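You operate a simulated robot arm through the tools that you are given. There is no shell and no other tool. Be economical: measure what you need, move in short steps, check, and stop when the job is done.

The job below is to be done with a simulated two-armed robot. You get a single attempt, and the scene is never put back.

## Task
Wipe up the spill on the top of the games table with the blue cloth and put it back.

Only the result counts: the job must be done as asked and must still hold three seconds after the hand-in. Knocking over, shifting, dropping, spilling or breaking anything else fails it. Flat cloth is picked up by pressing the open fingertips on it (5 to 10 N) and closing them slowly along it; thin cloth reads only 2 to 8 mm in the jaws.

## Robot
Two 7-joint arms with two-finger parallel grippers on one trunk, on a base that drives. Base frame: it is fixed to the floor where the robot stands at the start and does not move with it; the origin is under the middle of the robot, x ahead of it, y to its left, z up; the surface under the hand at the start is at about z = 750. Readings come in mm, degrees, newtons and seconds.
The left shoulder is at the start at [66, 101, 984], the right one opposite. With the tool pointing down near the work surface each hand reaches from about 260 to 560 mm from the robot's upright axis, wherever it stands, measured 20 degrees to its own side. Payload 2.4 kg a hand.
The TCP of each hand is the grasp point between the finger pads, 24 mm short of the fingertips. In the tool frame z runs along the fingers and y along their closing line. Largest opening 68 mm; finger width 17, thickness 10; the body of the gripper, 40 by 70 mm, starts 41 mm behind the TCP.
Orientation is that of the tool frame in the base frame, as a unit quaternion [x, y, z, w]. With the fingers straight down and closing along the base's y, the tool's x points along the base's -x, its y along +y and its z along -z.

## Interface
- The arms move only by the tool nudge_tool. It takes "left_increments", "right_increments" or both (then of equal length, played together; a hand with none holds still); each is a list that holds one entry, the list of rows, each a list of 7 numbers: the closure, from 0 (fully open) to 1 (shut), then the shift along the tool's x, y, z in units of 25 mm (1.0 is 25 mm), then the turn, a rotation vector about the tool's x, y, z in units of 4 degrees (1.0 is 4 degrees). In form: [[[claw, dx, dy, dz, wx, wy, wz], ...]]. A call has 1 to 12 rows; each row shifts and turns the commanded pose from where the row before left it, along the tool's axes as they then stand. A call with a number of a shift or a turn outside -1 to 1 is refused whole. Each row takes 0.2 s and may step no farther than 50 mm and 8.6 degrees from the row before; otherwise, or with a gripper value out of range, the whole call is refused. A pose out of reach is approached as far as the arm can. The call stops where the force on the tool passes 40 N (or 10 N more than at its start, if that is more) or the arm is blocked; 0.2 s more then pass. The fingers move at their own pace (about 72 mm/s each) and stop on an object; they squeeze with about 31 N. The grip force told is the motor's: it shows also when the fingers shut on nothing. Time passes only in rows, and 0.2 s behind the last, so rows that do not move let the fingers close. It gives the time, the measured TCP pose, the force on the tool (base axes), the opening and the grip force at its end, in the units of the frame above (readings bear some noise), with the torque about the TCP (base axes, N m) and any sound that the robot's microphone picked up, and new pictures: "pictures" is both (left out), scene, wrist or none (wrist: the cameras of the hands that moved).
- Cameras (640 x 400 px; columns grow to the right, rows downward): "scene" is now at [157.1, 23.8, 1144.8]; the picture's right is [0.38, -0.92, 0.00], its down [-0.55, -0.23, -0.80] and it looks along [0.74, 0.31, -0.60] (base axes); focal length 214 px, centre (320, 200). "left" rides on the left gripper at [84, -11, -75] in its tool frame; the picture's right is [0.13, 0.99, 0.00], its down [-0.60, 0.08, -0.79] and it looks along [-0.79, 0.10, 0.61] (tool axes); focal length 251 px, centre (320, 200). "right" rides on the right gripper at [84, 11, -75] in its tool frame; the picture's right is [-0.13, 0.99, 0.00], its down [-0.60, -0.08, -0.79] and it looks along [-0.79, -0.10, 0.61] (tool axes); focal length 251 px, centre (320, 200). There is no depth. A picture from a camera that has moved, and an enlarged one, comes with that camera's place and axes in the base frame and with its lens. The place of the scene camera against the robot may be out by one fixed shift of up to 18 mm in any direction.
- move_column(by): slides the trunk up (or, below 0, down) by that many mm; the arms and the scene camera ride with it, the base frame stays. It gives what a move gives, with no picture.
- drive_base(legs): drives the robot by 1 to 6 legs, each [ahead, left, turn to the left] in mm, mm and degrees, along the robot's own axes; the way and the turn of a leg run together, so that a leg with both is an arc; at most 1500 mm and 180 degrees a leg. The arms and the cameras ride along, it lands a little off, and it stops where it bumps. It gives what a move gives, and a new picture of the scene camera.
- turn_head(pan, tilt): turns the head with the scene camera to pan (to the left, within 86 degrees either way) and tilt (down, from -29 to 69), counted from straight ahead of the robot. It gives what a move gives, and a new picture of the scene camera.
- enlarge(camera, box): a new picture of the part [left, top, right, bottom] of that camera's present view, enlarged. No time passes.
- close_job(): hands the job in; it is judged then, once.

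Go step by step. Nothing tells you exact positions but the pictures and the camera data: compare them with the known pose of the tool, close in by small moves and look again before you grip or let go. The budget is 120 turns and 260 pictures, counting those below and the enlarged ones. Unless the task says otherwise, let go and move clear before handing in, and close with one line.

The tools are called after "Call:" as a command line: name --argument value ..., lists and objects as JSON in quotes. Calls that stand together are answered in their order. nudge_tool: Moves the arms, as the interface text tells. Its arguments: {"type":"object","properties":{"left_increments":{"type":"array","items":{"type":"array","items":{"type":"array","items":{"type":"number"}}}},"right_increments":{"type":"array","items":{"type":"array","items":{"type":"array","items":{"type":"number"}}}},"pictures":{"type":"string","enum":["both","scene","wrist","none"]}},"required":[]} The other tools are called the same way: move_column (by) slides the trunk up or down; drive_base (legs) drives the base; turn_head (pan, tilt) turns the head that bears the scene camera; enlarge (camera, box) takes an enlarged picture of a part of a camera's view; close_job () hands the job in.

At the start:

```text
time: 0.0
left_position: [296.4, 231.6, 1012.7]
left_tcp_rot: [-0.001, 1.0, 0.0, 0.0]
left_contact_force: [-0.3, 0.2, -0.2]
left_torque: [-0.01, -0.03, 0.01]
left_finger_gap: 67.8
left_gripper_force: 0.1
right_position: [376.3, 4.2, 1016.6]
right_tcp_rot: [0.0, 1.0, 0.0, -0.001]
right_contact_force: [0.0, 0.5, -0.5]
right_torque: [-0.01, -0.02, -0.02]
right_finger_gap: 68.0
right_gripper_force: 0.1
trunk travel left (down, up): [-200.0, 650.0]
robot x, y, heading: [2.7, -1.6, 0.2]
head pan, tilt: [22.5, 36.7]
```

scene: 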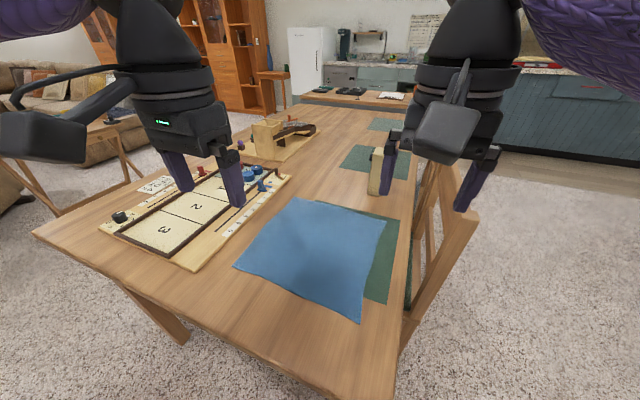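
right: 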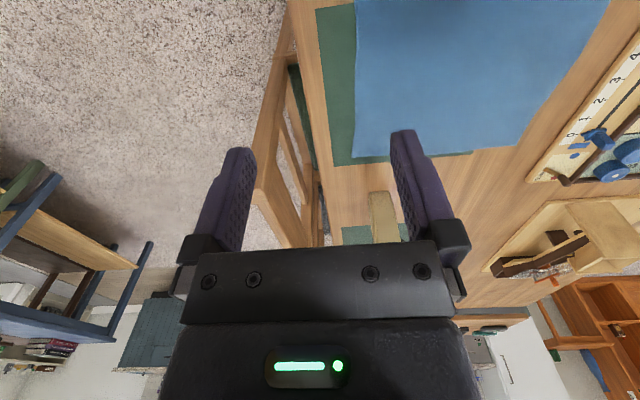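
left: 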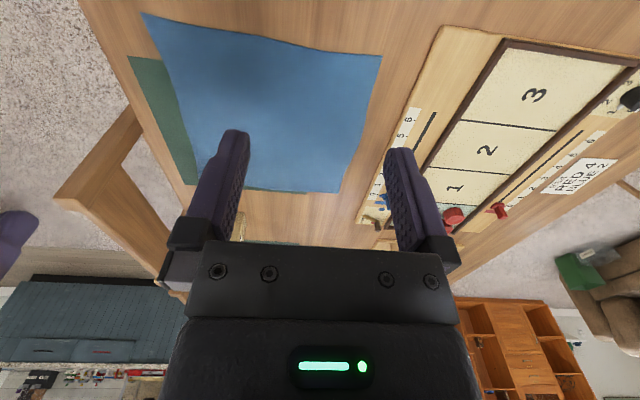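

I see a wooden table with a shuffleboard game, green placemats and a blue cloth; no spill seen yet. I'll look around with the head.

Call:
enlarge --camera "scene" --box '[220, 80, 480, 240]'

Call:
turn_head --pan 70 --tilt 25

Call:
turn_head --pan -50 --tilt 25

Call:
turn_head --pan 10 --tilt 15

```text
2.46 times, centred on (350, 160) of scene
camera zoom: at [157.1, 23.8, 1144.8], right [0.38, -0.92, 0.0], down [-0.55, -0.23, -0.8], along [0.74, 0.31, -0.6], focal length 528 px, centre (246, 298)
```

zoom: 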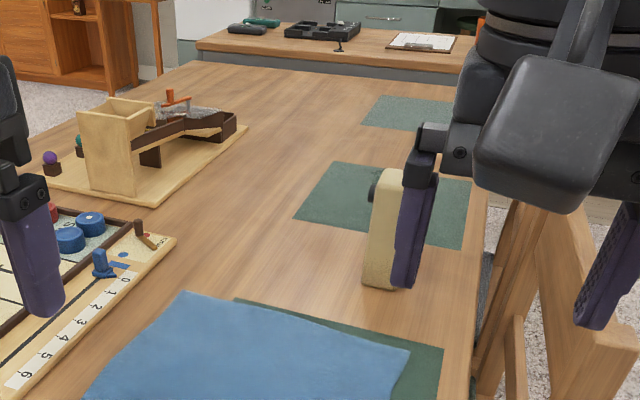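

```text
time: 1.1
left_position: [295.0, 232.0, 1012.7]
left_tcp_rot: [-0.002, 1.0, 0.0, 0.001]
left_contact_force: [-0.1, 0.9, -0.2]
left_torque: [0.01, -0.03, -0.01]
left_finger_gap: 68.3
left_gripper_force: 0.0
right_position: [376.7, 4.1, 1016.3]
right_tcp_rot: [0.0, 1.0, 0.0, 0.0]
right_contact_force: [-1.3, -0.7, -0.5]
right_torque: [-0.01, 0.02, -0.02]
right_finger_gap: 67.8
right_gripper_force: 0.2
trunk travel left (down, up): [-200.0, 650.0]
robot x, y, heading: [-1.1, 0.8, -0.1]
head pan, tilt: [70.0, 25.0]
camera scene: at [108.2, 77.1, 1163.2], right [0.94, -0.34, 0.0], down [-0.15, -0.4, -0.91], along [0.31, 0.85, -0.42], focal length 214 px, centre (320, 200)
```

scene: 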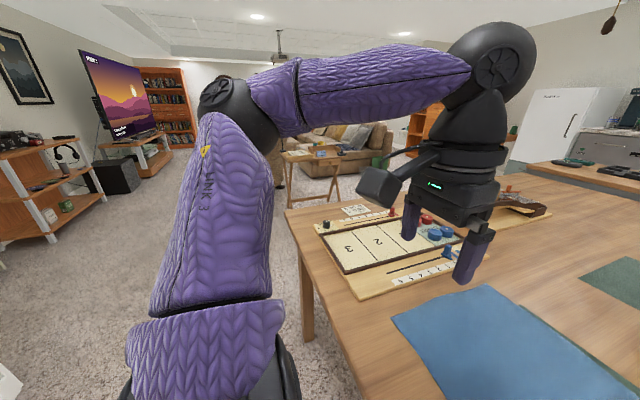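

```text
time: 3.1
left_position: [296.8, 232.0, 1013.5]
left_tcp_rot: [-0.001, 1.0, 0.0, 0.001]
left_contact_force: [0.5, -0.9, -0.3]
left_torque: [0.01, -0.02, -0.03]
left_finger_gap: 67.9
left_gripper_force: 0.1
right_position: [376.1, 3.0, 1015.6]
right_tcp_rot: [0.0, 1.0, 0.001, 0.0]
right_contact_force: [0.3, 0.6, 0.1]
right_torque: [0.0, -0.03, 0.01]
right_finger_gap: 68.1
right_gripper_force: 0.1
trunk travel left (down, up): [-200.0, 650.0]
robot x, y, heading: [0.8, -0.0, 0.0]
head pan, tilt: [-50.0, 25.0]
camera scene: at [135.9, -80.0, 1163.2], right [-0.77, -0.64, 0.0], down [-0.27, 0.32, -0.91], along [0.58, -0.69, -0.42], focal length 214 px, centre (320, 200)
```

scene: 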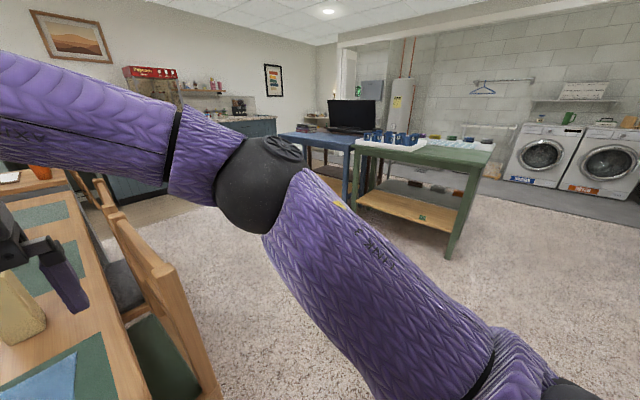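

```text
time: 4.5
left_position: [296.8, 231.6, 1013.3]
left_tcp_rot: [-0.001, 1.0, 0.0, 0.001]
left_contact_force: [0.1, -0.4, -1.0]
left_torque: [0.0, -0.02, 0.02]
left_finger_gap: 68.1
left_gripper_force: 0.1
right_position: [376.0, 4.4, 1015.6]
right_tcp_rot: [-0.001, 1.0, 0.0, 0.0]
right_contact_force: [-0.3, 1.1, 0.5]
right_torque: [0.03, -0.01, 0.0]
right_finger_gap: 67.8
right_gripper_force: 0.0
trunk travel left (down, up): [-200.0, 650.0]
robot x, y, heading: [1.5, -0.6, 0.0]
head pan, tilt: [10.0, 15.0]
camera scene: at [168.6, 6.7, 1179.4], right [0.17, -0.98, 0.0], down [-0.26, -0.04, -0.97], along [0.95, 0.17, -0.26], focal length 214 px, centre (320, 200)
```

scene: 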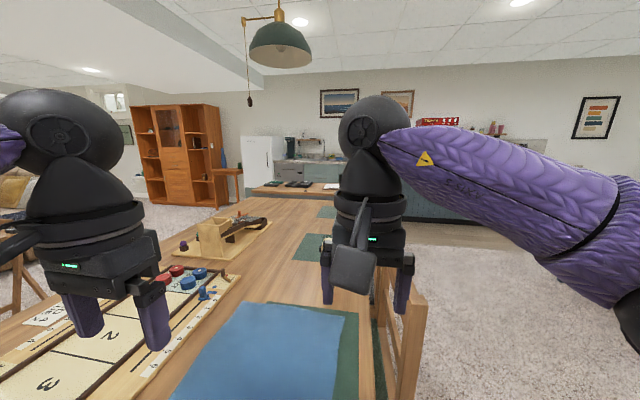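

No spill is plain yet. I'll raise the trunk for a high view of the whole table.

Call:
move_column --by 450

Call:
turn_head --pan 20 --tilt 45

```text
refused: 450 is not a number from -400 to 400
```

```text
time: 5.4
left_position: [296.3, 231.4, 1012.4]
left_tcp_rot: [-0.001, 1.0, 0.0, 0.0]
left_contact_force: [0.8, -0.2, -0.6]
left_torque: [-0.01, 0.0, -0.02]
left_finger_gap: 67.9
left_gripper_force: 0.1
right_position: [375.9, 3.8, 1017.0]
right_tcp_rot: [0.0, 1.0, 0.0, 0.001]
right_contact_force: [-0.5, 0.5, 0.0]
right_torque: [0.03, 0.0, 0.0]
right_finger_gap: 67.8
right_gripper_force: 0.0
trunk travel left (down, up): [-200.0, 650.0]
robot x, y, heading: [-2.1, -4.2, -0.0]
head pan, tilt: [20.0, 45.0]
camera scene: at [153.0, 18.3, 1132.7], right [0.34, -0.94, 0.0], down [-0.66, -0.24, -0.71], along [0.66, 0.24, -0.71], focal length 214 px, centre (320, 200)
```

scene: 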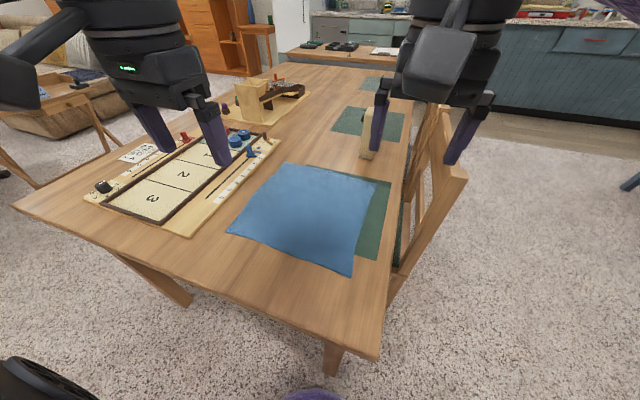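

Call:
move_column --by 400

Call:
turn_head --pan 20 --tilt 40

Call:
nudge_tool --left_increments '[[[0, 0, 0, 0, 0, 0, 0]]]' --right_increments '[[[0, 0, 0, 0, 0, 0, 0]]]' --pictures "wrist"

```text
time: 9.2
left_position: [297.5, 231.9, 1412.5]
left_tcp_rot: [-0.001, 1.0, 0.0, 0.0]
left_contact_force: [0.2, -0.4, 0.6]
left_torque: [0.05, 0.01, -0.01]
left_finger_gap: 68.1
left_gripper_force: 0.1
right_position: [375.6, 4.2, 1415.2]
right_tcp_rot: [-0.001, 1.0, 0.0, 0.0]
right_contact_force: [-0.5, -0.1, 0.1]
right_torque: [0.03, 0.01, 0.03]
right_finger_gap: 67.7
right_gripper_force: 0.1
trunk travel left (down, up): [-600.0, 250.0]
robot x, y, heading: [0.7, -1.7, -0.0]
head pan, tilt: [20.0, 45.0]
```

```text
time: 9.9
left_position: [296.1, 231.8, 1413.0]
left_tcp_rot: [0.0, 1.0, -0.001, 0.0]
left_contact_force: [0.4, -0.7, 0.0]
left_torque: [-0.02, -0.03, 0.01]
left_finger_gap: 68.2
left_gripper_force: 0.0
right_position: [377.3, 4.3, 1417.6]
right_tcp_rot: [0.0, 1.0, 0.0, 0.0]
right_contact_force: [-0.3, 0.3, 0.0]
right_torque: [-0.01, 0.0, 0.02]
right_finger_gap: 67.8
right_gripper_force: 0.1
trunk travel left (down, up): [-600.0, 250.0]
robot x, y, heading: [-3.2, -1.6, -0.1]
head pan, tilt: [20.0, 40.0]
camera scene: at [98.1, 19.6, 1543.2], right [0.34, -0.94, 0.0], down [-0.6, -0.22, -0.77], along [0.72, 0.26, -0.64], focal length 214 px, centre (320, 200)
```

scene: 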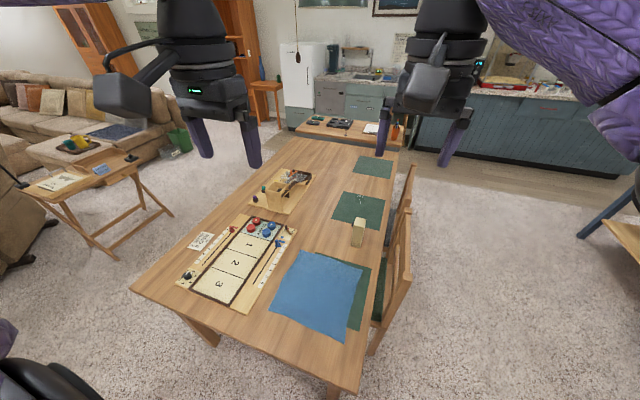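

```text
time: 10.3
left_position: [296.4, 231.0, 1412.8]
left_tcp_rot: [-0.001, 1.0, 0.0, 0.0]
left_contact_force: [-0.7, 0.6, 0.0]
left_torque: [0.01, 0.02, -0.01]
left_finger_gap: 68.0
left_gripper_force: 0.1
right_position: [376.3, 4.9, 1416.5]
right_tcp_rot: [0.0, 1.0, -0.001, 0.0]
right_contact_force: [0.1, 0.1, 0.1]
right_torque: [0.01, -0.02, 0.01]
right_finger_gap: 68.0
right_gripper_force: 0.0
trunk travel left (down, up): [-600.0, 250.0]
robot x, y, heading: [1.7, -0.3, 0.1]
head pan, tilt: [20.0, 40.0]
camera right: at [291.5, 14.3, 1491.0], right [0.13, 0.99, 0.0], down [0.6, -0.08, 0.79], along [0.79, -0.1, -0.61], focal length 251 px, centre (320, 200)
camera left: at [211.2, 220.5, 1487.5], right [-0.13, 0.99, 0.0], down [0.6, 0.08, 0.79], along [0.79, 0.1, -0.61], focal length 251 px, centre (320, 200)
```

right: 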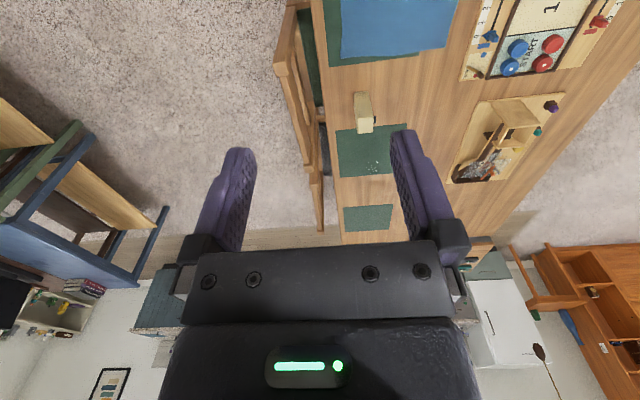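
left: 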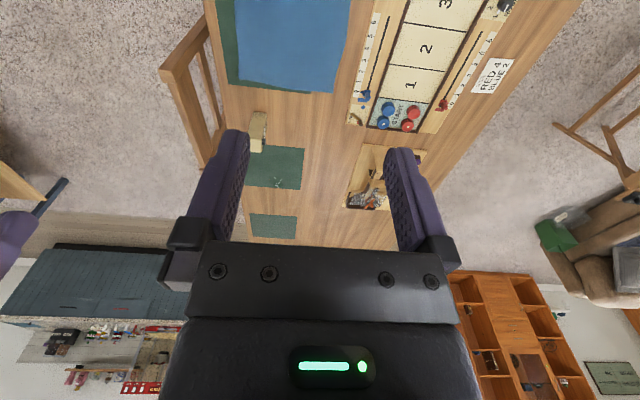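

I notice light specks on the middle green mat; enlarging.

Call:
enlarge --camera "right" --box '[320, 80, 420, 240]'

Call:
enlarge --camera "scene" --box '[310, 140, 410, 260]'

Call:
enlarge --camera "scene" --box '[120, 180, 380, 400]'

```text
2.50 times, centred on (370, 160) of right
camera zoom: at [291.5, 14.3, 1491.0], right [0.13, 0.99, 0.0], down [0.6, -0.08, 0.79], along [0.79, -0.1, -0.61], focal length 629 px, centre (195, 300)
```

zoom: 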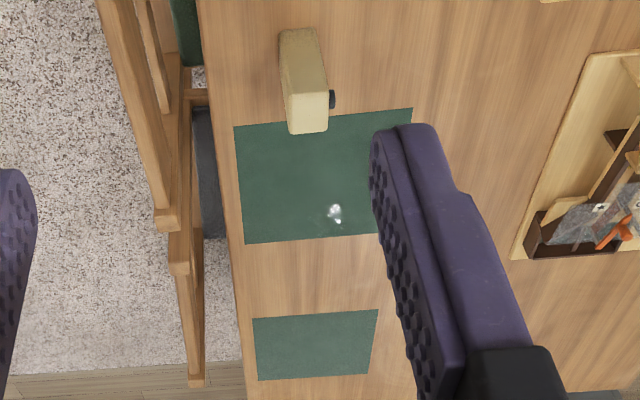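

```text
3.33 times, centred on (360, 200) of scene
camera zoom: at [98.2, 19.6, 1543.2], right [0.34, -0.94, 0.0], down [-0.6, -0.22, -0.77], along [0.72, 0.26, -0.64], focal length 715 px, centre (187, 200)
```

zoom: 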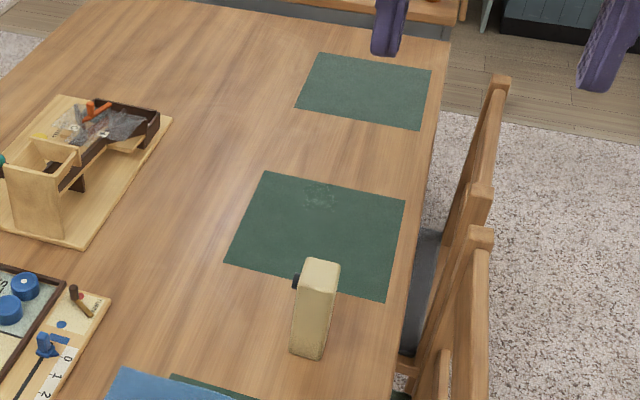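

```text
1.82 times, centred on (250, 290) of scene
camera zoom: at [98.2, 19.6, 1543.2], right [0.34, -0.94, 0.0], down [-0.6, -0.22, -0.77], along [0.72, 0.26, -0.64], focal length 390 px, centre (447, 36)
```

zoom: 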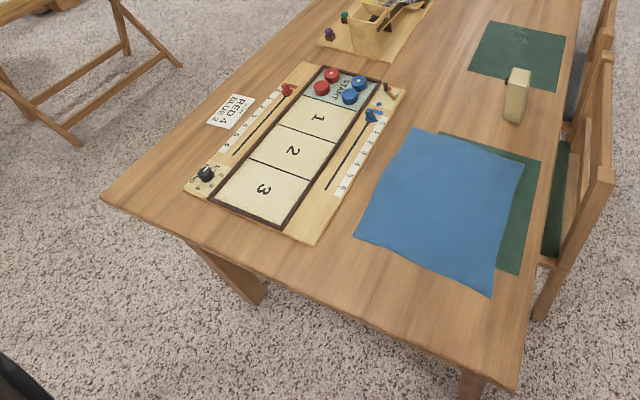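

The glints sit on the middle green mat near (1060, 140): a clear spill. The reach calls for the right-hand side with the chairs, so I look there.

Call:
turn_head --pan -15 --tilt 40

Call:
turn_head --pan -40 --tilt 60

Call:
turn_head --pan 0 --tilt 69

```text
time: 11.3
left_position: [295.7, 231.2, 1411.2]
left_tcp_rot: [-0.001, 1.0, 0.0, 0.001]
left_contact_force: [-0.6, 0.6, 0.6]
left_torque: [0.02, -0.01, 0.02]
left_finger_gap: 68.1
left_gripper_force: 0.0
right_position: [376.5, 4.5, 1416.1]
right_tcp_rot: [-0.001, 1.0, 0.0, 0.0]
right_contact_force: [0.1, -0.1, 0.5]
right_torque: [-0.02, -0.02, -0.03]
right_finger_gap: 68.2
right_gripper_force: 0.1
trunk travel left (down, up): [-600.0, 250.0]
robot x, y, heading: [0.0, 3.5, 0.0]
head pan, tilt: [-15.0, 40.0]
camera scene: at [100.4, -31.4, 1543.2], right [-0.26, -0.97, 0.0], down [-0.62, 0.17, -0.77], along [0.74, -0.2, -0.64], focal length 214 px, centre (320, 200)
```

scene: 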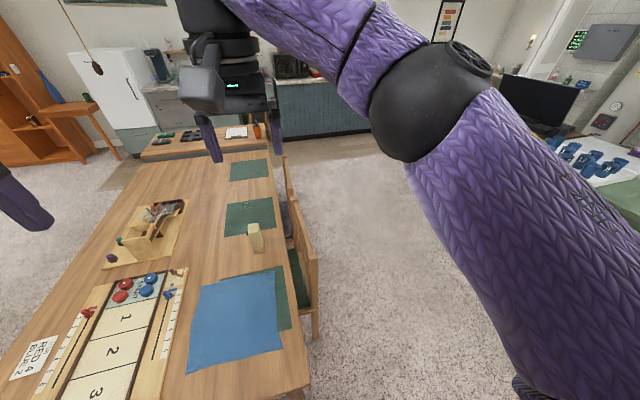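

```text
time: 12.2
left_position: [296.4, 231.5, 1412.1]
left_tcp_rot: [-0.001, 1.0, 0.0, 0.0]
left_contact_force: [0.6, -0.2, 0.3]
left_torque: [-0.01, -0.05, 0.0]
left_finger_gap: 68.1
left_gripper_force: 0.0
right_position: [377.1, 3.9, 1416.6]
right_tcp_rot: [0.0, 1.0, 0.0, -0.001]
right_contact_force: [0.2, 0.7, 0.4]
right_torque: [0.01, 0.02, 0.01]
right_finger_gap: 68.1
right_gripper_force: 0.1
trunk travel left (down, up): [-600.0, 250.0]
robot x, y, heading: [0.6, -0.5, -0.1]
head pan, tilt: [-40.0, 60.0]
camera scene: at [69.4, -52.3, 1516.5], right [-0.64, -0.77, 0.0], down [-0.66, 0.56, -0.5], along [0.38, -0.32, -0.87], focal length 214 px, centre (320, 200)
```

scene: 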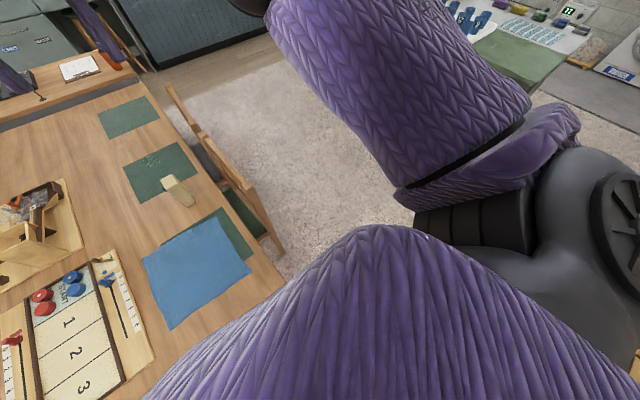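

```text
time: 13.3
left_position: [296.1, 232.0, 1412.1]
left_tcp_rot: [-0.001, 1.0, 0.0, 0.001]
left_contact_force: [-1.0, 0.2, 0.1]
left_torque: [-0.02, 0.03, -0.01]
left_finger_gap: 68.2
left_gripper_force: 0.1
right_position: [376.6, 3.2, 1416.6]
right_tcp_rot: [0.0, 1.0, 0.0, 0.001]
right_contact_force: [0.2, -0.4, 0.2]
right_torque: [0.01, -0.01, 0.01]
right_finger_gap: 67.8
right_gripper_force: 0.1
trunk travel left (down, up): [-600.0, 250.0]
robot x, y, heading: [-0.1, -0.7, 0.3]
head pan, tilt: [0.0, 68.8]
camera scene: at [74.2, -9.5, 1507.1], right [0.0, -1.0, 0.0], down [-0.93, 0.0, -0.36], along [0.36, 0.0, -0.93], focal length 214 px, centre (320, 200)
```

scene: 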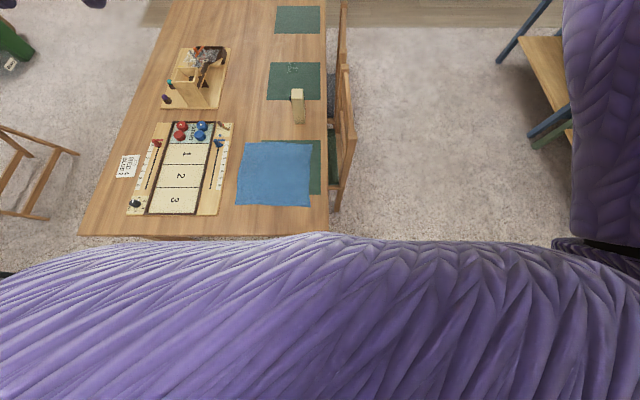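

Call:
enlarge --camera "scene" --box '[220, 0, 380, 240]'

Call:
enlarge --camera "scene" --box '[300, 0, 370, 110]'

```text
1.67 times, centred on (300, 120) of scene
camera zoom: at [74.2, -9.5, 1507.1], right [0.0, -1.0, 0.0], down [-0.93, 0.0, -0.36], along [0.36, 0.0, -0.93], focal length 358 px, centre (353, 333)
```

zoom: 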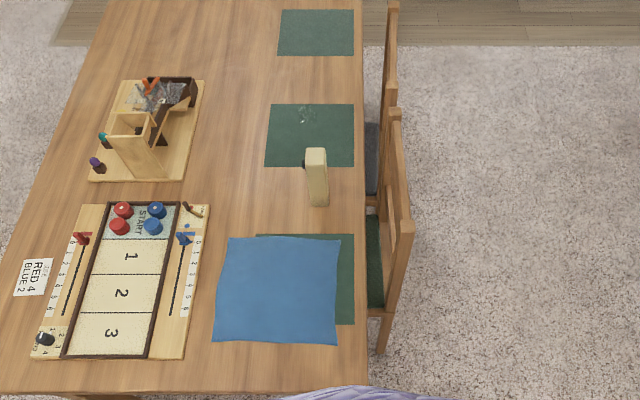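

```text
3.64 times, centred on (335, 55) of scene
camera zoom: at [74.2, -9.5, 1507.1], right [0.0, -1.0, 0.0], down [-0.93, 0.0, -0.36], along [0.36, 0.0, -0.93], focal length 780 px, centre (266, 727)
```

zoom: 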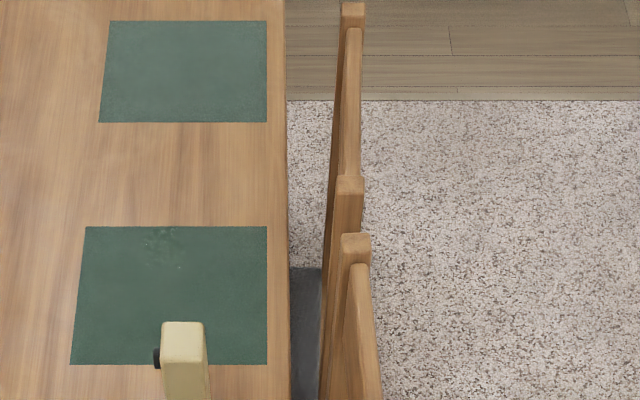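

Glints agree on about (1075, 138) on the middle mat. I need to know how large my base is to stand beside the chairs, so I look down to the side.

Call:
turn_head --pan 80 --tilt 69

Call:
turn_head --pan -80 --tilt 69

```text
time: 14.8
left_position: [296.1, 231.3, 1412.2]
left_tcp_rot: [-0.001, 1.0, 0.0, 0.0]
left_contact_force: [0.3, -0.2, 0.1]
left_torque: [0.0, -0.01, 0.01]
left_finger_gap: 68.1
left_gripper_force: 0.0
right_position: [375.9, 4.5, 1416.2]
right_tcp_rot: [-0.001, 1.0, 0.0, 0.0]
right_contact_force: [0.2, 0.5, 1.1]
right_torque: [-0.02, 0.02, -0.01]
right_finger_gap: 68.0
right_gripper_force: 0.0
trunk travel left (down, up): [-600.0, 250.0]
robot x, y, heading: [-0.4, 0.3, 0.0]
head pan, tilt: [80.0, 68.8]
camera scene: at [28.0, 45.6, 1507.1], right [0.98, -0.17, 0.0], down [-0.16, -0.92, -0.36], along [0.06, 0.36, -0.93], focal length 214 px, centre (320, 200)
```

scene: 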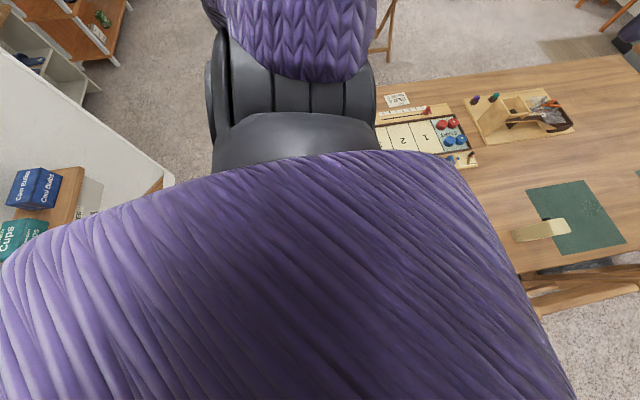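

```text
time: 17.2
left_position: [295.2, 231.3, 1412.2]
left_tcp_rot: [-0.001, 1.0, 0.0, 0.0]
left_contact_force: [-0.7, 0.4, -1.5]
left_torque: [-0.02, 0.03, 0.01]
left_finger_gap: 67.9
left_gripper_force: 0.1
right_position: [375.5, 4.6, 1416.4]
right_tcp_rot: [0.0, 1.0, 0.0, 0.0]
right_contact_force: [0.4, -0.8, 0.3]
right_torque: [-0.02, 0.03, -0.04]
right_finger_gap: 68.0
right_gripper_force: 0.1
trunk travel left (down, up): [-600.0, 250.0]
robot x, y, heading: [-1.0, -3.3, 0.1]
head pan, tilt: [-80.0, 68.8]
camera scene: at [28.0, -64.5, 1507.1], right [-0.98, -0.17, 0.0], down [-0.16, 0.92, -0.36], along [0.06, -0.36, -0.93], focal length 214 px, centre (320, 200)
```

scene: 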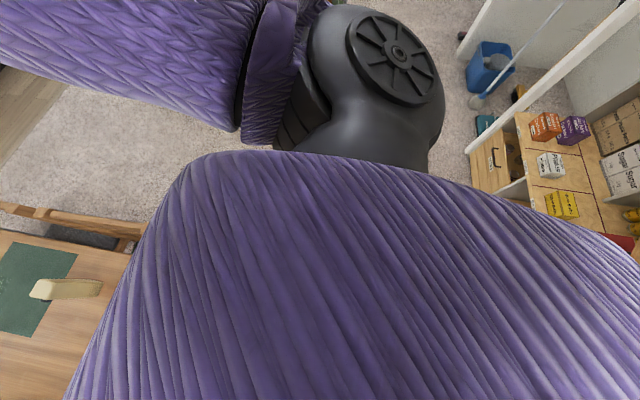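

The base is hidden by the shoulders. I'll tilt the right hand so its camera looks down onto the robot's own base.

Call:
nudge_tool --right_increments '[[[0, 0, 0, 0, 0, 1, 0], [0, 0, 0, 0, 0, 1, 0], [0, 0, 0, 0, 0, 1, 0], [0, 0, 0, 0, 0, 1, 0], [0, 0, 0, 0, 0, 1, 0], [0, 0, 0, 0, 0, 1, 0], [0, 0, 0, 0, 0, 1, 0], [0, 0, 0, 0, 0, 1, 0], [0, 0, 0, 0, 0, 1, 0], [0, 0, 0, 0, 0, 1, 0]]]' --pictures "wrist"

```text
time: 19.4
left_position: [297.2, 231.5, 1412.2]
left_tcp_rot: [-0.001, 1.0, 0.0, 0.0]
left_contact_force: [-0.7, -0.2, -0.2]
left_torque: [-0.01, -0.01, -0.04]
left_finger_gap: 67.9
left_gripper_force: 0.1
right_position: [317.1, -14.0, 1369.7]
right_tcp_rot: [0.0, 0.94, 0.0, -0.342]
right_contact_force: [-0.9, 0.8, 0.6]
right_torque: [0.0, 0.0, -0.01]
right_finger_gap: 68.1
right_gripper_force: 0.1
right hand out of reach, approached as far as the arm can: row 3, 4, 5, 6, 7, 8, 9, 10
trunk travel left (down, up): [-600.0, 250.0]
robot x, y, heading: [2.6, 2.2, 0.1]
head pan, tilt: [-80.0, 68.8]
camera right: at [299.7, -2.6, 1479.9], right [0.1, 0.99, -0.08], down [0.97, -0.08, 0.22], along [0.21, -0.1, -0.97], focal length 251 px, centre (320, 200)
```

right: 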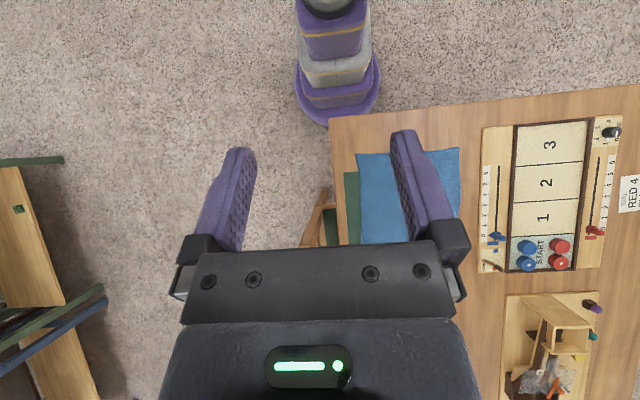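

The round base has a radius of about 225 mm and the chair legs reach out to y ≈ -150, so standing at (1180, -400) facing +y is feasible. I restore the right hand, lower the trunk and bring the left hand over the near edge of the cloth.

Call:
nudge_tool --right_increments '[[[0, 0, 0, 0, 0, -1, 0], [0, 0, 0, 0, 0, -1, 0], [0, 0, 0, 0, 0, -1, 0], [0, 0, 0, 0, 0, -1, 0], [0, 0, 0, 0, 0, -1, 0], [0, 0, 0, 0, 0, -1, 0], [0, 0, 0, 0, 0, -1, 0], [0, 0, 0, 0, 0, -1, 0], [0, 0, 0, 0, 0, -1, 0], [0, 0, 0, 0, 0, -1, 0], [0, 0, 0, 0, 0, 0, 0]]]' --pictures "none"

Call:
move_column --by -400

Call:
turn_head --pan 20 --tilt 50

Call:
nudge_tool --left_increments '[[[0, -1, -0.8, 0, 0, 0, 0], [0, -1, -0.9, 0, 0, 0, 0], [0, -1, -0.9, 0.4, 0, 0, 0], [0, 0, 0, 1, 0, 0, 0], [0, 0, 0, 1, 0, 0, 0], [0, 0, 0, 1, 0, 0, 0], [0, 0, 0, 1, 0, 0, 0], [0, 0, 0, 1, 0, 0, 0]]]' --pictures "both"

```text
time: 21.9
left_position: [296.4, 231.4, 1412.6]
left_tcp_rot: [-0.001, 1.0, 0.0, 0.0]
left_contact_force: [-1.7, -1.0, 0.4]
left_torque: [0.0, -0.02, 0.01]
left_finger_gap: 68.0
left_gripper_force: 0.1
right_position: [316.5, -12.7, 1368.8]
right_tcp_rot: [-0.001, 1.0, 0.0, 0.0]
right_contact_force: [0.5, 0.5, 0.1]
right_torque: [0.01, -0.02, 0.04]
right_finger_gap: 68.0
right_gripper_force: 0.1
trunk travel left (down, up): [-600.0, 250.0]
robot x, y, heading: [-1.5, -1.5, -0.1]
head pan, tilt: [-80.0, 68.8]
```

```text
time: 25.7
left_position: [294.8, 231.5, 1013.0]
left_tcp_rot: [-0.001, 1.0, 0.0, 0.001]
left_contact_force: [-0.2, 0.3, -0.4]
left_torque: [0.0, 0.01, 0.04]
left_finger_gap: 68.5
left_gripper_force: 0.1
right_position: [316.8, -12.4, 968.7]
right_tcp_rot: [0.0, 1.0, 0.0, 0.0]
right_contact_force: [-0.6, 0.2, 0.3]
right_torque: [0.0, 0.01, 0.01]
right_finger_gap: 67.6
right_gripper_force: 0.1
trunk travel left (down, up): [-200.0, 650.0]
robot x, y, heading: [-0.1, 0.5, 0.2]
head pan, tilt: [-80.0, 68.8]
```

```text
time: 27.4
left_position: [295.8, 230.3, 1011.4]
left_tcp_rot: [-0.002, 1.0, 0.0, 0.0]
left_contact_force: [-0.5, -0.2, 0.8]
left_torque: [-0.01, 0.01, 0.0]
left_finger_gap: 68.1
left_gripper_force: 0.1
right_position: [317.2, -12.5, 968.8]
right_tcp_rot: [0.0, 1.0, 0.0, 0.0]
right_contact_force: [0.2, 0.1, -0.2]
right_torque: [0.02, 0.03, 0.03]
right_finger_gap: 68.0
right_gripper_force: 0.0
trunk travel left (down, up): [-200.0, 650.0]
robot x, y, heading: [3.0, 0.9, 0.1]
head pan, tilt: [20.0, 50.0]
camera scene: at [148.9, 16.8, 1125.7], right [0.34, -0.94, 0.0], down [-0.72, -0.26, -0.64], along [0.6, 0.22, -0.77], focal length 214 px, centre (320, 200)
```

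scene: 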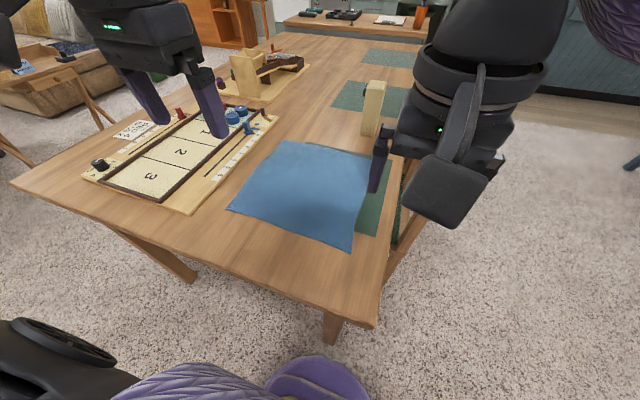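

```text
time: 29.2
left_position: [372.0, 165.6, 876.8]
left_tcp_rot: [-0.001, 1.0, 0.0, 0.002]
left_contact_force: [-0.1, -0.4, 1.6]
left_torque: [0.0, 0.02, -0.03]
left_finger_gap: 68.1
left_gripper_force: 0.1
right_position: [318.0, -12.5, 969.7]
right_tcp_rot: [-0.001, 1.0, 0.0, 0.0]
right_contact_force: [-0.5, 0.0, -0.2]
right_torque: [0.01, 0.03, -0.01]
right_finger_gap: 68.2
right_gripper_force: 0.1
trunk travel left (down, up): [-200.0, 650.0]
robot x, y, heading: [0.6, 3.1, 0.0]
head pan, tilt: [20.0, 50.0]
camera scene: at [149.0, 16.8, 1125.7], right [0.34, -0.94, 0.0], down [-0.72, -0.26, -0.64], along [0.6, 0.22, -0.77], focal length 214 px, centre (320, 200)
camera left: at [287.0, 155.5, 951.1], right [-0.13, 0.99, 0.0], down [0.6, 0.08, 0.79], along [0.79, 0.1, -0.61], focal length 251 px, centre (320, 200)
```

scene: 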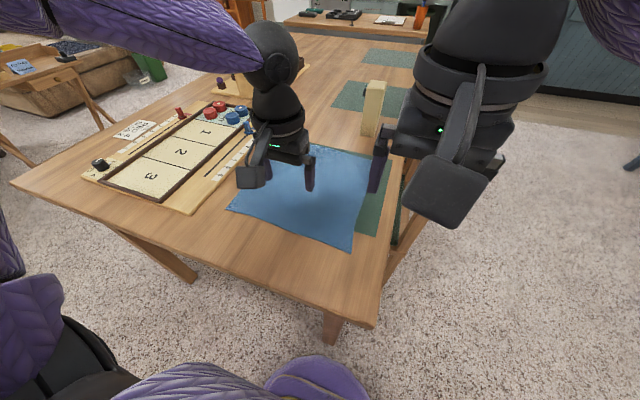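
left: 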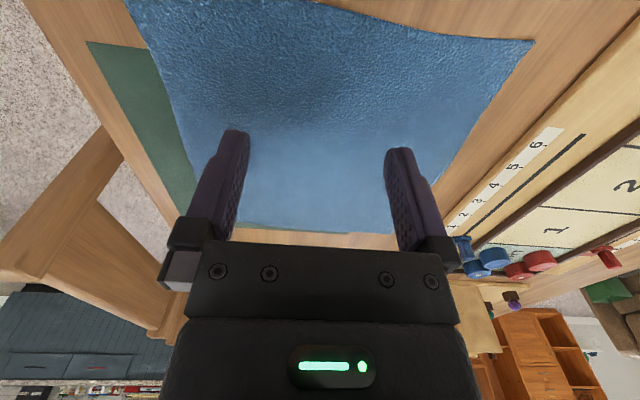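

The cloth's near edge is at x ≈ 340 and the left hand is over it. I come down near to the surface.

Call:
nudge_tool --left_increments '[[[0, 0, 0, 1, 0, 0, 0], [0, 0, 0, 1, 0, 0, 0], [0, 0, 0, 1, 0, 0, 0], [0, 0, 0, 0.5, 0, 0, 0], [0, 0, 0, 0, 0, 0, 0]]]' --pictures "wrist"

```text
time: 30.4
left_position: [370.9, 167.4, 789.7]
left_tcp_rot: [-0.001, 1.0, 0.0, 0.001]
left_contact_force: [-0.5, -0.4, 0.7]
left_torque: [0.02, 0.0, -0.01]
left_finger_gap: 67.8
left_gripper_force: 0.1
right_position: [316.0, -12.5, 968.4]
right_tcp_rot: [0.0, 1.0, 0.0, 0.0]
right_contact_force: [-0.8, 0.4, -0.1]
right_torque: [-0.01, 0.04, 0.02]
right_finger_gap: 67.9
right_gripper_force: 0.1
trunk travel left (down, up): [-200.0, 650.0]
robot x, y, heading: [0.2, -0.9, 0.1]
head pan, tilt: [20.0, 50.0]
camera left: at [287.0, 155.6, 864.5], right [-0.13, 0.99, 0.0], down [0.6, 0.08, 0.79], along [0.79, 0.1, -0.61], focal length 251 px, centre (320, 200)
```

left: 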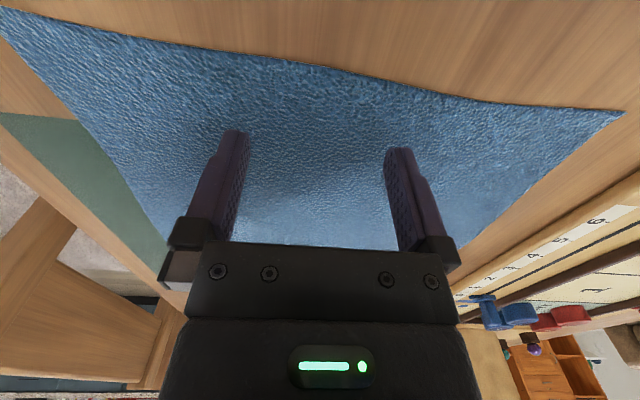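

Call:
nudge_tool --left_increments '[[[0, 0, 0, 0.3, 0, 0, 0], [0, 0, 0, 0.16, 0, 0, 0], [0, 0, 0, 0.1, 0, 0, 0], [0, 0, 0, 0, 0, 0, 0]]]' --pictures "none"

```text
time: 31.4
left_position: [371.7, 166.3, 775.0]
left_tcp_rot: [-0.001, 1.0, -0.001, 0.0]
left_contact_force: [0.4, 0.7, -0.3]
left_torque: [0.01, 0.0, 0.0]
left_finger_gap: 67.8
left_gripper_force: 0.0
right_position: [317.7, -13.0, 970.0]
right_tcp_rot: [0.0, 1.0, 0.001, 0.0]
right_contact_force: [0.5, -0.2, 0.1]
right_torque: [0.0, -0.04, 0.01]
right_finger_gap: 68.0
right_gripper_force: 0.0
trunk travel left (down, up): [-200.0, 650.0]
robot x, y, heading: [-1.3, -1.0, 0.0]
head pan, tilt: [20.0, 50.0]
```

Call:
nudge_tool --left_increments '[[[0, 0, 0, 0.12, 0, 0, 0], [0, 0, 0, 0, 0, 0, 0]]]' --pictures "none"

Call:
nudge_tool --left_increments '[[[0, 0, 0, 0.08, 0, 0, 0], [0, 0, 0, 0, 0, 0, 0]]]' --pictures "none"

```text
time: 32.0
left_position: [371.1, 165.5, 774.5]
left_tcp_rot: [-0.001, 1.0, 0.0, 0.004]
left_contact_force: [2.7, 3.6, 36.7]
left_torque: [0.28, 0.02, 0.03]
left_finger_gap: 67.8
left_gripper_force: 0.1
right_position: [314.2, -12.8, 970.0]
right_tcp_rot: [-0.001, 1.0, 0.001, 0.0]
right_contact_force: [0.2, -1.1, -1.0]
right_torque: [-0.03, 0.01, -0.01]
right_finger_gap: 68.2
right_gripper_force: 0.2
trunk travel left (down, up): [-200.0, 650.0]
robot x, y, heading: [0.1, -1.5, 0.2]
head pan, tilt: [20.0, 50.0]
```

```text
time: 32.4
left_position: [370.9, 166.7, 774.4]
left_tcp_rot: [-0.001, 1.0, 0.001, 0.005]
left_contact_force: [-4.8, 3.2, 28.2]
left_torque: [0.28, 0.2, 0.06]
left_finger_gap: 68.3
left_gripper_force: 0.0
right_position: [314.5, -13.2, 970.3]
right_tcp_rot: [0.0, 1.0, 0.001, 0.001]
right_contact_force: [-0.4, 0.0, 0.3]
right_torque: [-0.01, 0.04, 0.01]
right_finger_gap: 67.9
right_gripper_force: 0.0
trunk travel left (down, up): [-200.0, 650.0]
robot x, y, heading: [0.4, 0.7, -0.3]
head pan, tilt: [20.0, 50.0]
stopped in row 1 (left hand): the force on the tool passed its limit at 51 N (the readings are from after the stop); the commanded pose is now the measured one
```

Contact at TCP z ≈ 774.5; the force is too high, so I ease off.

Call:
nudge_tool --left_increments '[[[0, 0, 0, -0.03, 0, 0, 0], [0, 0, 0, 0, 0, 0, 0]]]' --pictures "none"

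```text
time: 33.0
left_position: [371.3, 166.6, 774.8]
left_tcp_rot: [0.0, 1.0, 0.0, 0.004]
left_contact_force: [-1.9, 1.0, 24.9]
left_torque: [0.23, 0.19, 0.09]
left_finger_gap: 67.9
left_gripper_force: 0.0
right_position: [315.9, -12.7, 969.0]
right_tcp_rot: [-0.001, 1.0, 0.001, 0.001]
right_contact_force: [-0.5, 0.2, -0.4]
right_torque: [0.0, 0.02, 0.0]
right_finger_gap: 67.9
right_gripper_force: 0.1
trunk travel left (down, up): [-200.0, 650.0]
robot x, y, heading: [-0.2, -2.9, -0.2]
head pan, tilt: [20.0, 50.0]
```

Call:
nudge_tool --left_increments '[[[0, 0, 0, -0.06, 0, 0, 0], [0, 0, 0, 0, 0, 0, 0]]]' --pictures "none"

```text
time: 33.6
left_position: [371.9, 167.2, 775.3]
left_tcp_rot: [-0.001, 1.0, -0.001, 0.003]
left_contact_force: [-0.1, 0.1, 1.0]
left_torque: [-0.02, 0.01, 0.03]
left_finger_gap: 67.8
left_gripper_force: 0.1
right_position: [317.1, -13.6, 968.6]
right_tcp_rot: [0.0, 1.0, -0.001, 0.0]
right_contact_force: [0.3, 0.0, -1.0]
right_torque: [0.0, -0.02, 0.0]
right_finger_gap: 68.0
right_gripper_force: 0.0
trunk travel left (down, up): [-200.0, 650.0]
robot x, y, heading: [-0.6, 0.2, -0.0]
head pan, tilt: [20.0, 50.0]
```

Call:
nudge_tool --left_increments '[[[0, 0, 0, 0.025, 0, 0, 0], [0, 0, 0, 0, 0, 0, 0]]]' --pictures "none"

```text
time: 34.2
left_position: [372.8, 166.7, 775.0]
left_tcp_rot: [-0.001, 1.0, -0.001, 0.003]
left_contact_force: [-0.8, -0.3, 1.7]
left_torque: [0.01, 0.04, 0.0]
left_finger_gap: 67.8
left_gripper_force: 0.0
right_position: [316.6, -13.6, 970.1]
right_tcp_rot: [-0.002, 1.0, -0.001, 0.0]
right_contact_force: [0.1, -0.4, -0.2]
right_torque: [0.01, 0.03, 0.01]
right_finger_gap: 68.2
right_gripper_force: 0.0
trunk travel left (down, up): [-200.0, 650.0]
robot x, y, heading: [0.5, 0.4, -0.1]
head pan, tilt: [20.0, 50.0]
```

Call:
nudge_tool --left_increments '[[[0, 0, 0, 0.025, 0, 0, 0], [0, 0, 0, 0, 0, 0, 0]]]' --pictures "none"

```text
time: 34.8
left_position: [372.8, 166.4, 774.6]
left_tcp_rot: [-0.001, 1.0, 0.0, 0.003]
left_contact_force: [-2.0, 0.3, 11.1]
left_torque: [0.2, 0.07, -0.02]
left_finger_gap: 68.1
left_gripper_force: 0.0
right_position: [316.3, -12.9, 968.9]
right_tcp_rot: [-0.001, 1.0, 0.0, 0.0]
right_contact_force: [-0.8, 0.6, 0.1]
right_torque: [-0.01, 0.01, -0.02]
right_finger_gap: 67.9
right_gripper_force: 0.0
trunk travel left (down, up): [-200.0, 650.0]
robot x, y, heading: [-2.6, 1.3, 0.1]
head pan, tilt: [20.0, 50.0]
```

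Pressing with about 10 N. Now I close slowly, in many small closure steps.

Call:
nudge_tool --left_increments '[[[0.1, 0, 0, 0, 0, 0, 0], [0.2, 0, 0, 0, 0, 0, 0], [0.3, 0, 0, 0, 0, 0, 0], [0.4, 0, 0, 0, 0, 0, 0], [0.5, 0, 0, 0, 0, 0, 0], [0.6, 0, 0, 0, 0, 0, 0], [0.7, 0, 0, 0, 0, 0, 0], [0.8, 0, 0, 0, 0, 0, 0], [0.9, 0, 0, 0, 0, 0, 0], [1, 0, 0, 0, 0, 0, 0], [1, 0, 0, 0, 0, 0, 0], [1, 0, 0, 0, 0, 0, 0]]]' --pictures "both"

```text
time: 37.4
left_position: [372.4, 167.0, 775.4]
left_tcp_rot: [0.0, 1.0, 0.0, 0.003]
left_contact_force: [-0.2, -0.2, 17.5]
left_torque: [-0.06, 0.06, 0.04]
left_finger_gap: 2.3
left_gripper_force: 26.6
right_position: [315.8, -12.9, 969.8]
right_tcp_rot: [0.0, 1.0, -0.001, 0.0]
right_contact_force: [0.3, 0.6, 0.4]
right_torque: [0.0, -0.01, -0.02]
right_finger_gap: 68.2
right_gripper_force: 0.1
trunk travel left (down, up): [-200.0, 650.0]
robot x, y, heading: [-2.5, 0.8, 0.0]
head pan, tilt: [20.0, 50.0]
camera scene: at [148.1, 16.4, 1125.9], right [0.34, -0.94, 0.0], down [-0.72, -0.26, -0.64], along [0.6, 0.22, -0.77], focal length 214 px, centre (320, 200)
camera left: at [287.1, 155.5, 849.7], right [-0.13, 0.99, 0.0], down [0.6, 0.08, 0.8], along [0.79, 0.1, -0.6], focal length 251 px, centre (320, 200)
```

scene: 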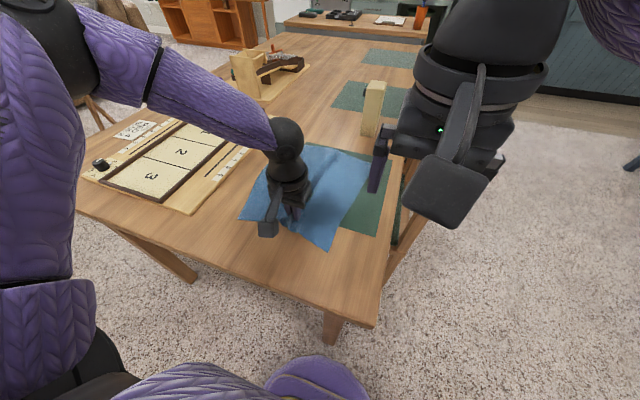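
left: 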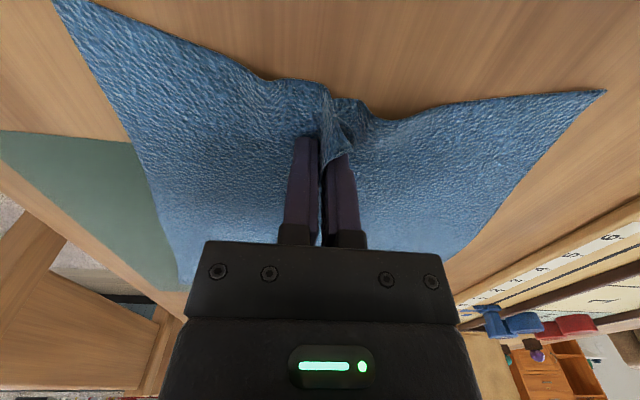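

The cloth is pinched (2.3 mm). I lift it slowly and check.

Call:
nudge_tool --left_increments '[[[1, 0, 0, -0.4, 0, 0, 0], [1, 0, 0, -0.6, 0, 0, 0], [1, 0, 0, -0.8, 0, 0, 0], [1, 0, 0, -0.8, 0, 0, 0], [1, 0, 0, -0.8, 0, 0, 0], [1, 0, 0, -0.8, 0, 0, 0], [1, 0, 0, -0.8, 0, 0, 0], [1, 0, 0, 0, 0, 0, 0]]]' --pictures "both"

```text
time: 39.2
left_position: [371.8, 166.6, 900.4]
left_tcp_rot: [-0.001, 1.0, -0.002, 0.002]
left_contact_force: [0.2, -0.1, -0.2]
left_torque: [-0.01, -0.06, 0.01]
left_finger_gap: 2.3
left_gripper_force: 26.9
right_position: [316.4, -12.1, 968.7]
right_tcp_rot: [-0.001, 1.0, 0.0, 0.0]
right_contact_force: [0.0, 0.0, -1.3]
right_torque: [0.0, -0.02, 0.02]
right_finger_gap: 68.0
right_gripper_force: 0.1
trunk travel left (down, up): [-200.0, 650.0]
robot x, y, heading: [-0.6, 1.2, -0.2]
head pan, tilt: [20.0, 50.0]
camera scene: at [149.0, 16.9, 1125.7], right [0.34, -0.94, 0.0], down [-0.72, -0.26, -0.64], along [0.6, 0.22, -0.77], focal length 214 px, centre (320, 200)
camera left: at [286.5, 155.7, 974.6], right [-0.13, 0.99, 0.0], down [0.6, 0.08, 0.8], along [0.79, 0.1, -0.6], focal length 251 px, centre (320, 200)
```

scene: 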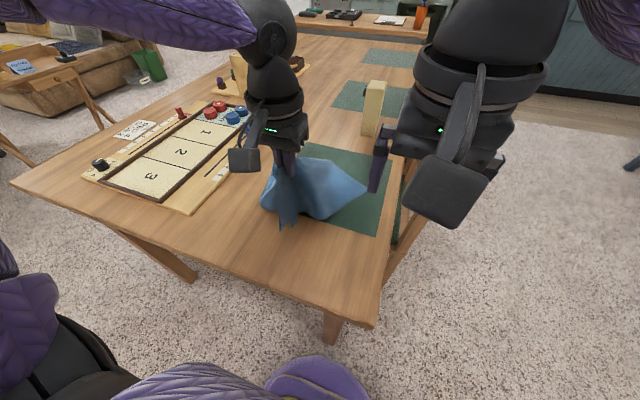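
left: 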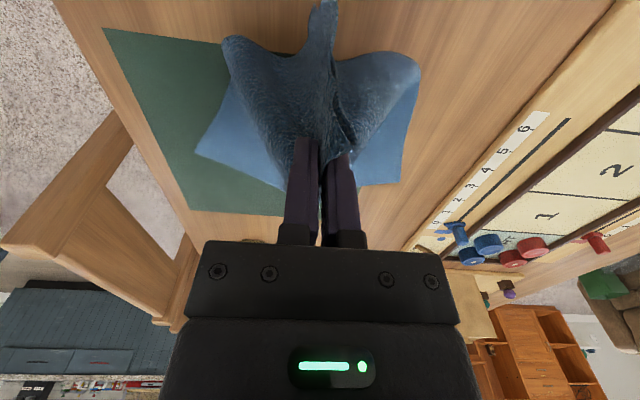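

The cloth is held well. I raise the trunk so the cloth clears the chairs and drive round to the right side in stages.

Call:
move_column --by 400

Call:
drive_base --legs '[[0, -530, 0], [1180, 0, 0]]'

```text
time: 43.0
left_position: [372.9, 167.2, 1299.4]
left_tcp_rot: [-0.001, 1.0, -0.002, 0.002]
left_contact_force: [0.2, 0.7, -0.6]
left_torque: [-0.02, 0.01, -0.03]
left_finger_gap: 2.3
left_gripper_force: 27.1
right_position: [316.8, -13.2, 1368.3]
right_tcp_rot: [-0.001, 1.0, 0.0, 0.0]
right_contact_force: [-0.1, 0.3, 0.0]
right_torque: [-0.01, -0.02, 0.02]
right_finger_gap: 68.2
right_gripper_force: 0.0
trunk travel left (down, up): [-600.0, 250.0]
robot x, y, heading: [0.7, -2.9, -0.3]
head pan, tilt: [20.0, 50.0]
```

```text
time: 51.7
left_position: [1543.3, -316.0, 1298.7]
left_tcp_rot: [-0.025, 1.0, -0.001, 0.002]
left_contact_force: [0.2, -0.3, 0.0]
left_torque: [0.02, -0.01, -0.02]
left_finger_gap: 2.4
left_gripper_force: 26.4
right_position: [1496.1, -499.2, 1369.9]
right_tcp_rot: [-0.023, 1.0, 0.0, -0.001]
right_contact_force: [0.1, -0.4, -0.3]
right_torque: [-0.01, 0.03, 0.01]
right_finger_gap: 68.0
right_gripper_force: 0.1
trunk travel left (down, up): [-600.0, 250.0]
robot x, y, heading: [1180.1, -505.2, 2.4]
head pan, tilt: [20.0, 50.0]
camera scene: at [1269.0, -480.6, 1529.0], right [0.39, -0.92, 0.0], down [-0.71, -0.3, -0.64], along [0.59, 0.25, -0.77], focal length 214 px, centre (320, 200)
```

scene: 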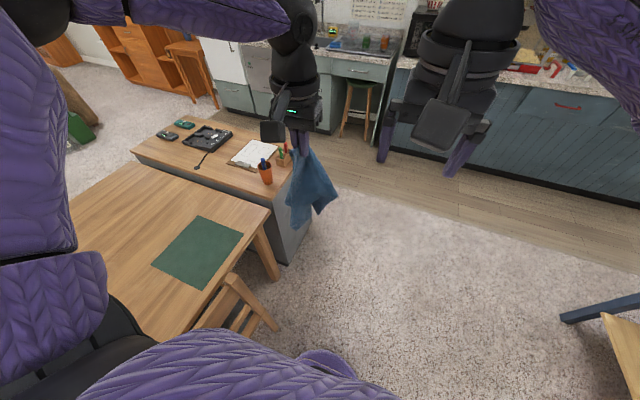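

Cloth still held. I turn to face the table.

Call:
drive_base --legs '[[0, 0, 87.5]]'

Call:
turn_head --pan -5 --tilt 66

```text
time: 55.8
left_position: [1015.6, -127.9, 1299.7]
left_tcp_rot: [-0.704, 0.71, 0.001, 0.002]
left_contact_force: [0.5, 0.1, -0.1]
left_torque: [-0.04, 0.03, -0.06]
left_finger_gap: 2.3
left_gripper_force: 27.2
right_position: [1195.8, -184.2, 1369.5]
right_tcp_rot: [-0.703, 0.711, 0.0, 0.0]
right_contact_force: [-0.3, -0.6, 0.1]
right_torque: [0.01, 0.01, 0.01]
right_finger_gap: 67.8
right_gripper_force: 0.0
trunk travel left (down, up): [-600.0, 250.0]
robot x, y, heading: [1179.3, -502.5, 89.3]
head pan, tilt: [20.0, 50.0]
camera scene: at [1158.0, -424.4, 1529.0], right [0.94, 0.33, 0.0], down [0.25, -0.72, -0.64], along [-0.21, 0.61, -0.77], focal length 214 px, centre (320, 200)
```

scene: 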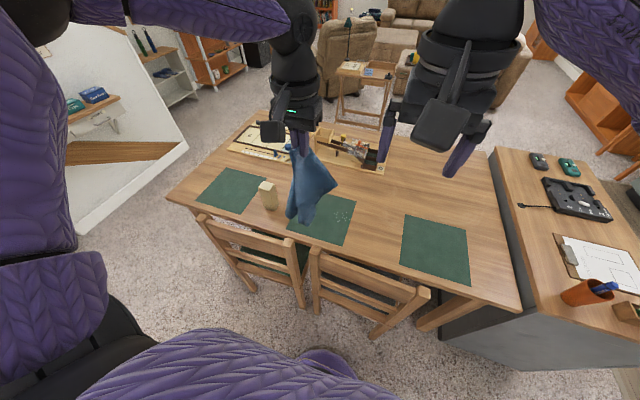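

```text
time: 56.7
left_position: [1015.7, -127.3, 1300.3]
left_tcp_rot: [-0.704, 0.71, 0.001, 0.002]
left_contact_force: [-0.8, 0.2, -0.8]
left_torque: [0.0, 0.03, -0.04]
left_finger_gap: 2.3
left_gripper_force: 26.2
right_position: [1194.9, -185.6, 1369.3]
right_tcp_rot: [-0.704, 0.71, 0.0, 0.0]
right_contact_force: [-1.2, 0.0, -0.5]
right_torque: [-0.05, 0.01, 0.01]
right_finger_gap: 67.9
right_gripper_force: 0.0
trunk travel left (down, up): [-600.0, 250.0]
robot x, y, heading: [1181.5, -499.2, 89.6]
head pan, tilt: [-5.0, 66.0]
camera scene: at [1189.4, -437.8, 1509.9], right [1.0, -0.1, 0.0], down [-0.09, -0.91, -0.41], along [0.04, 0.41, -0.91], focal length 214 px, centre (320, 200)
```

scene: 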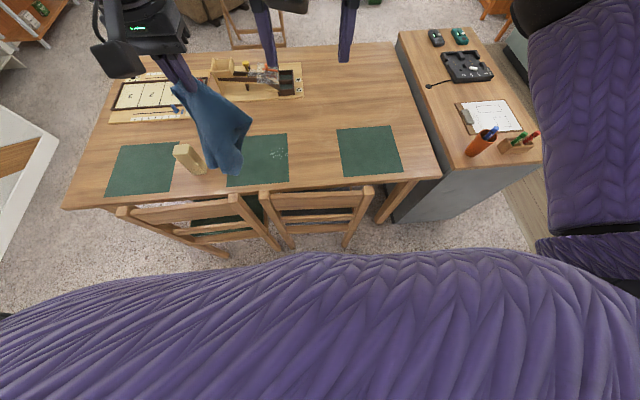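

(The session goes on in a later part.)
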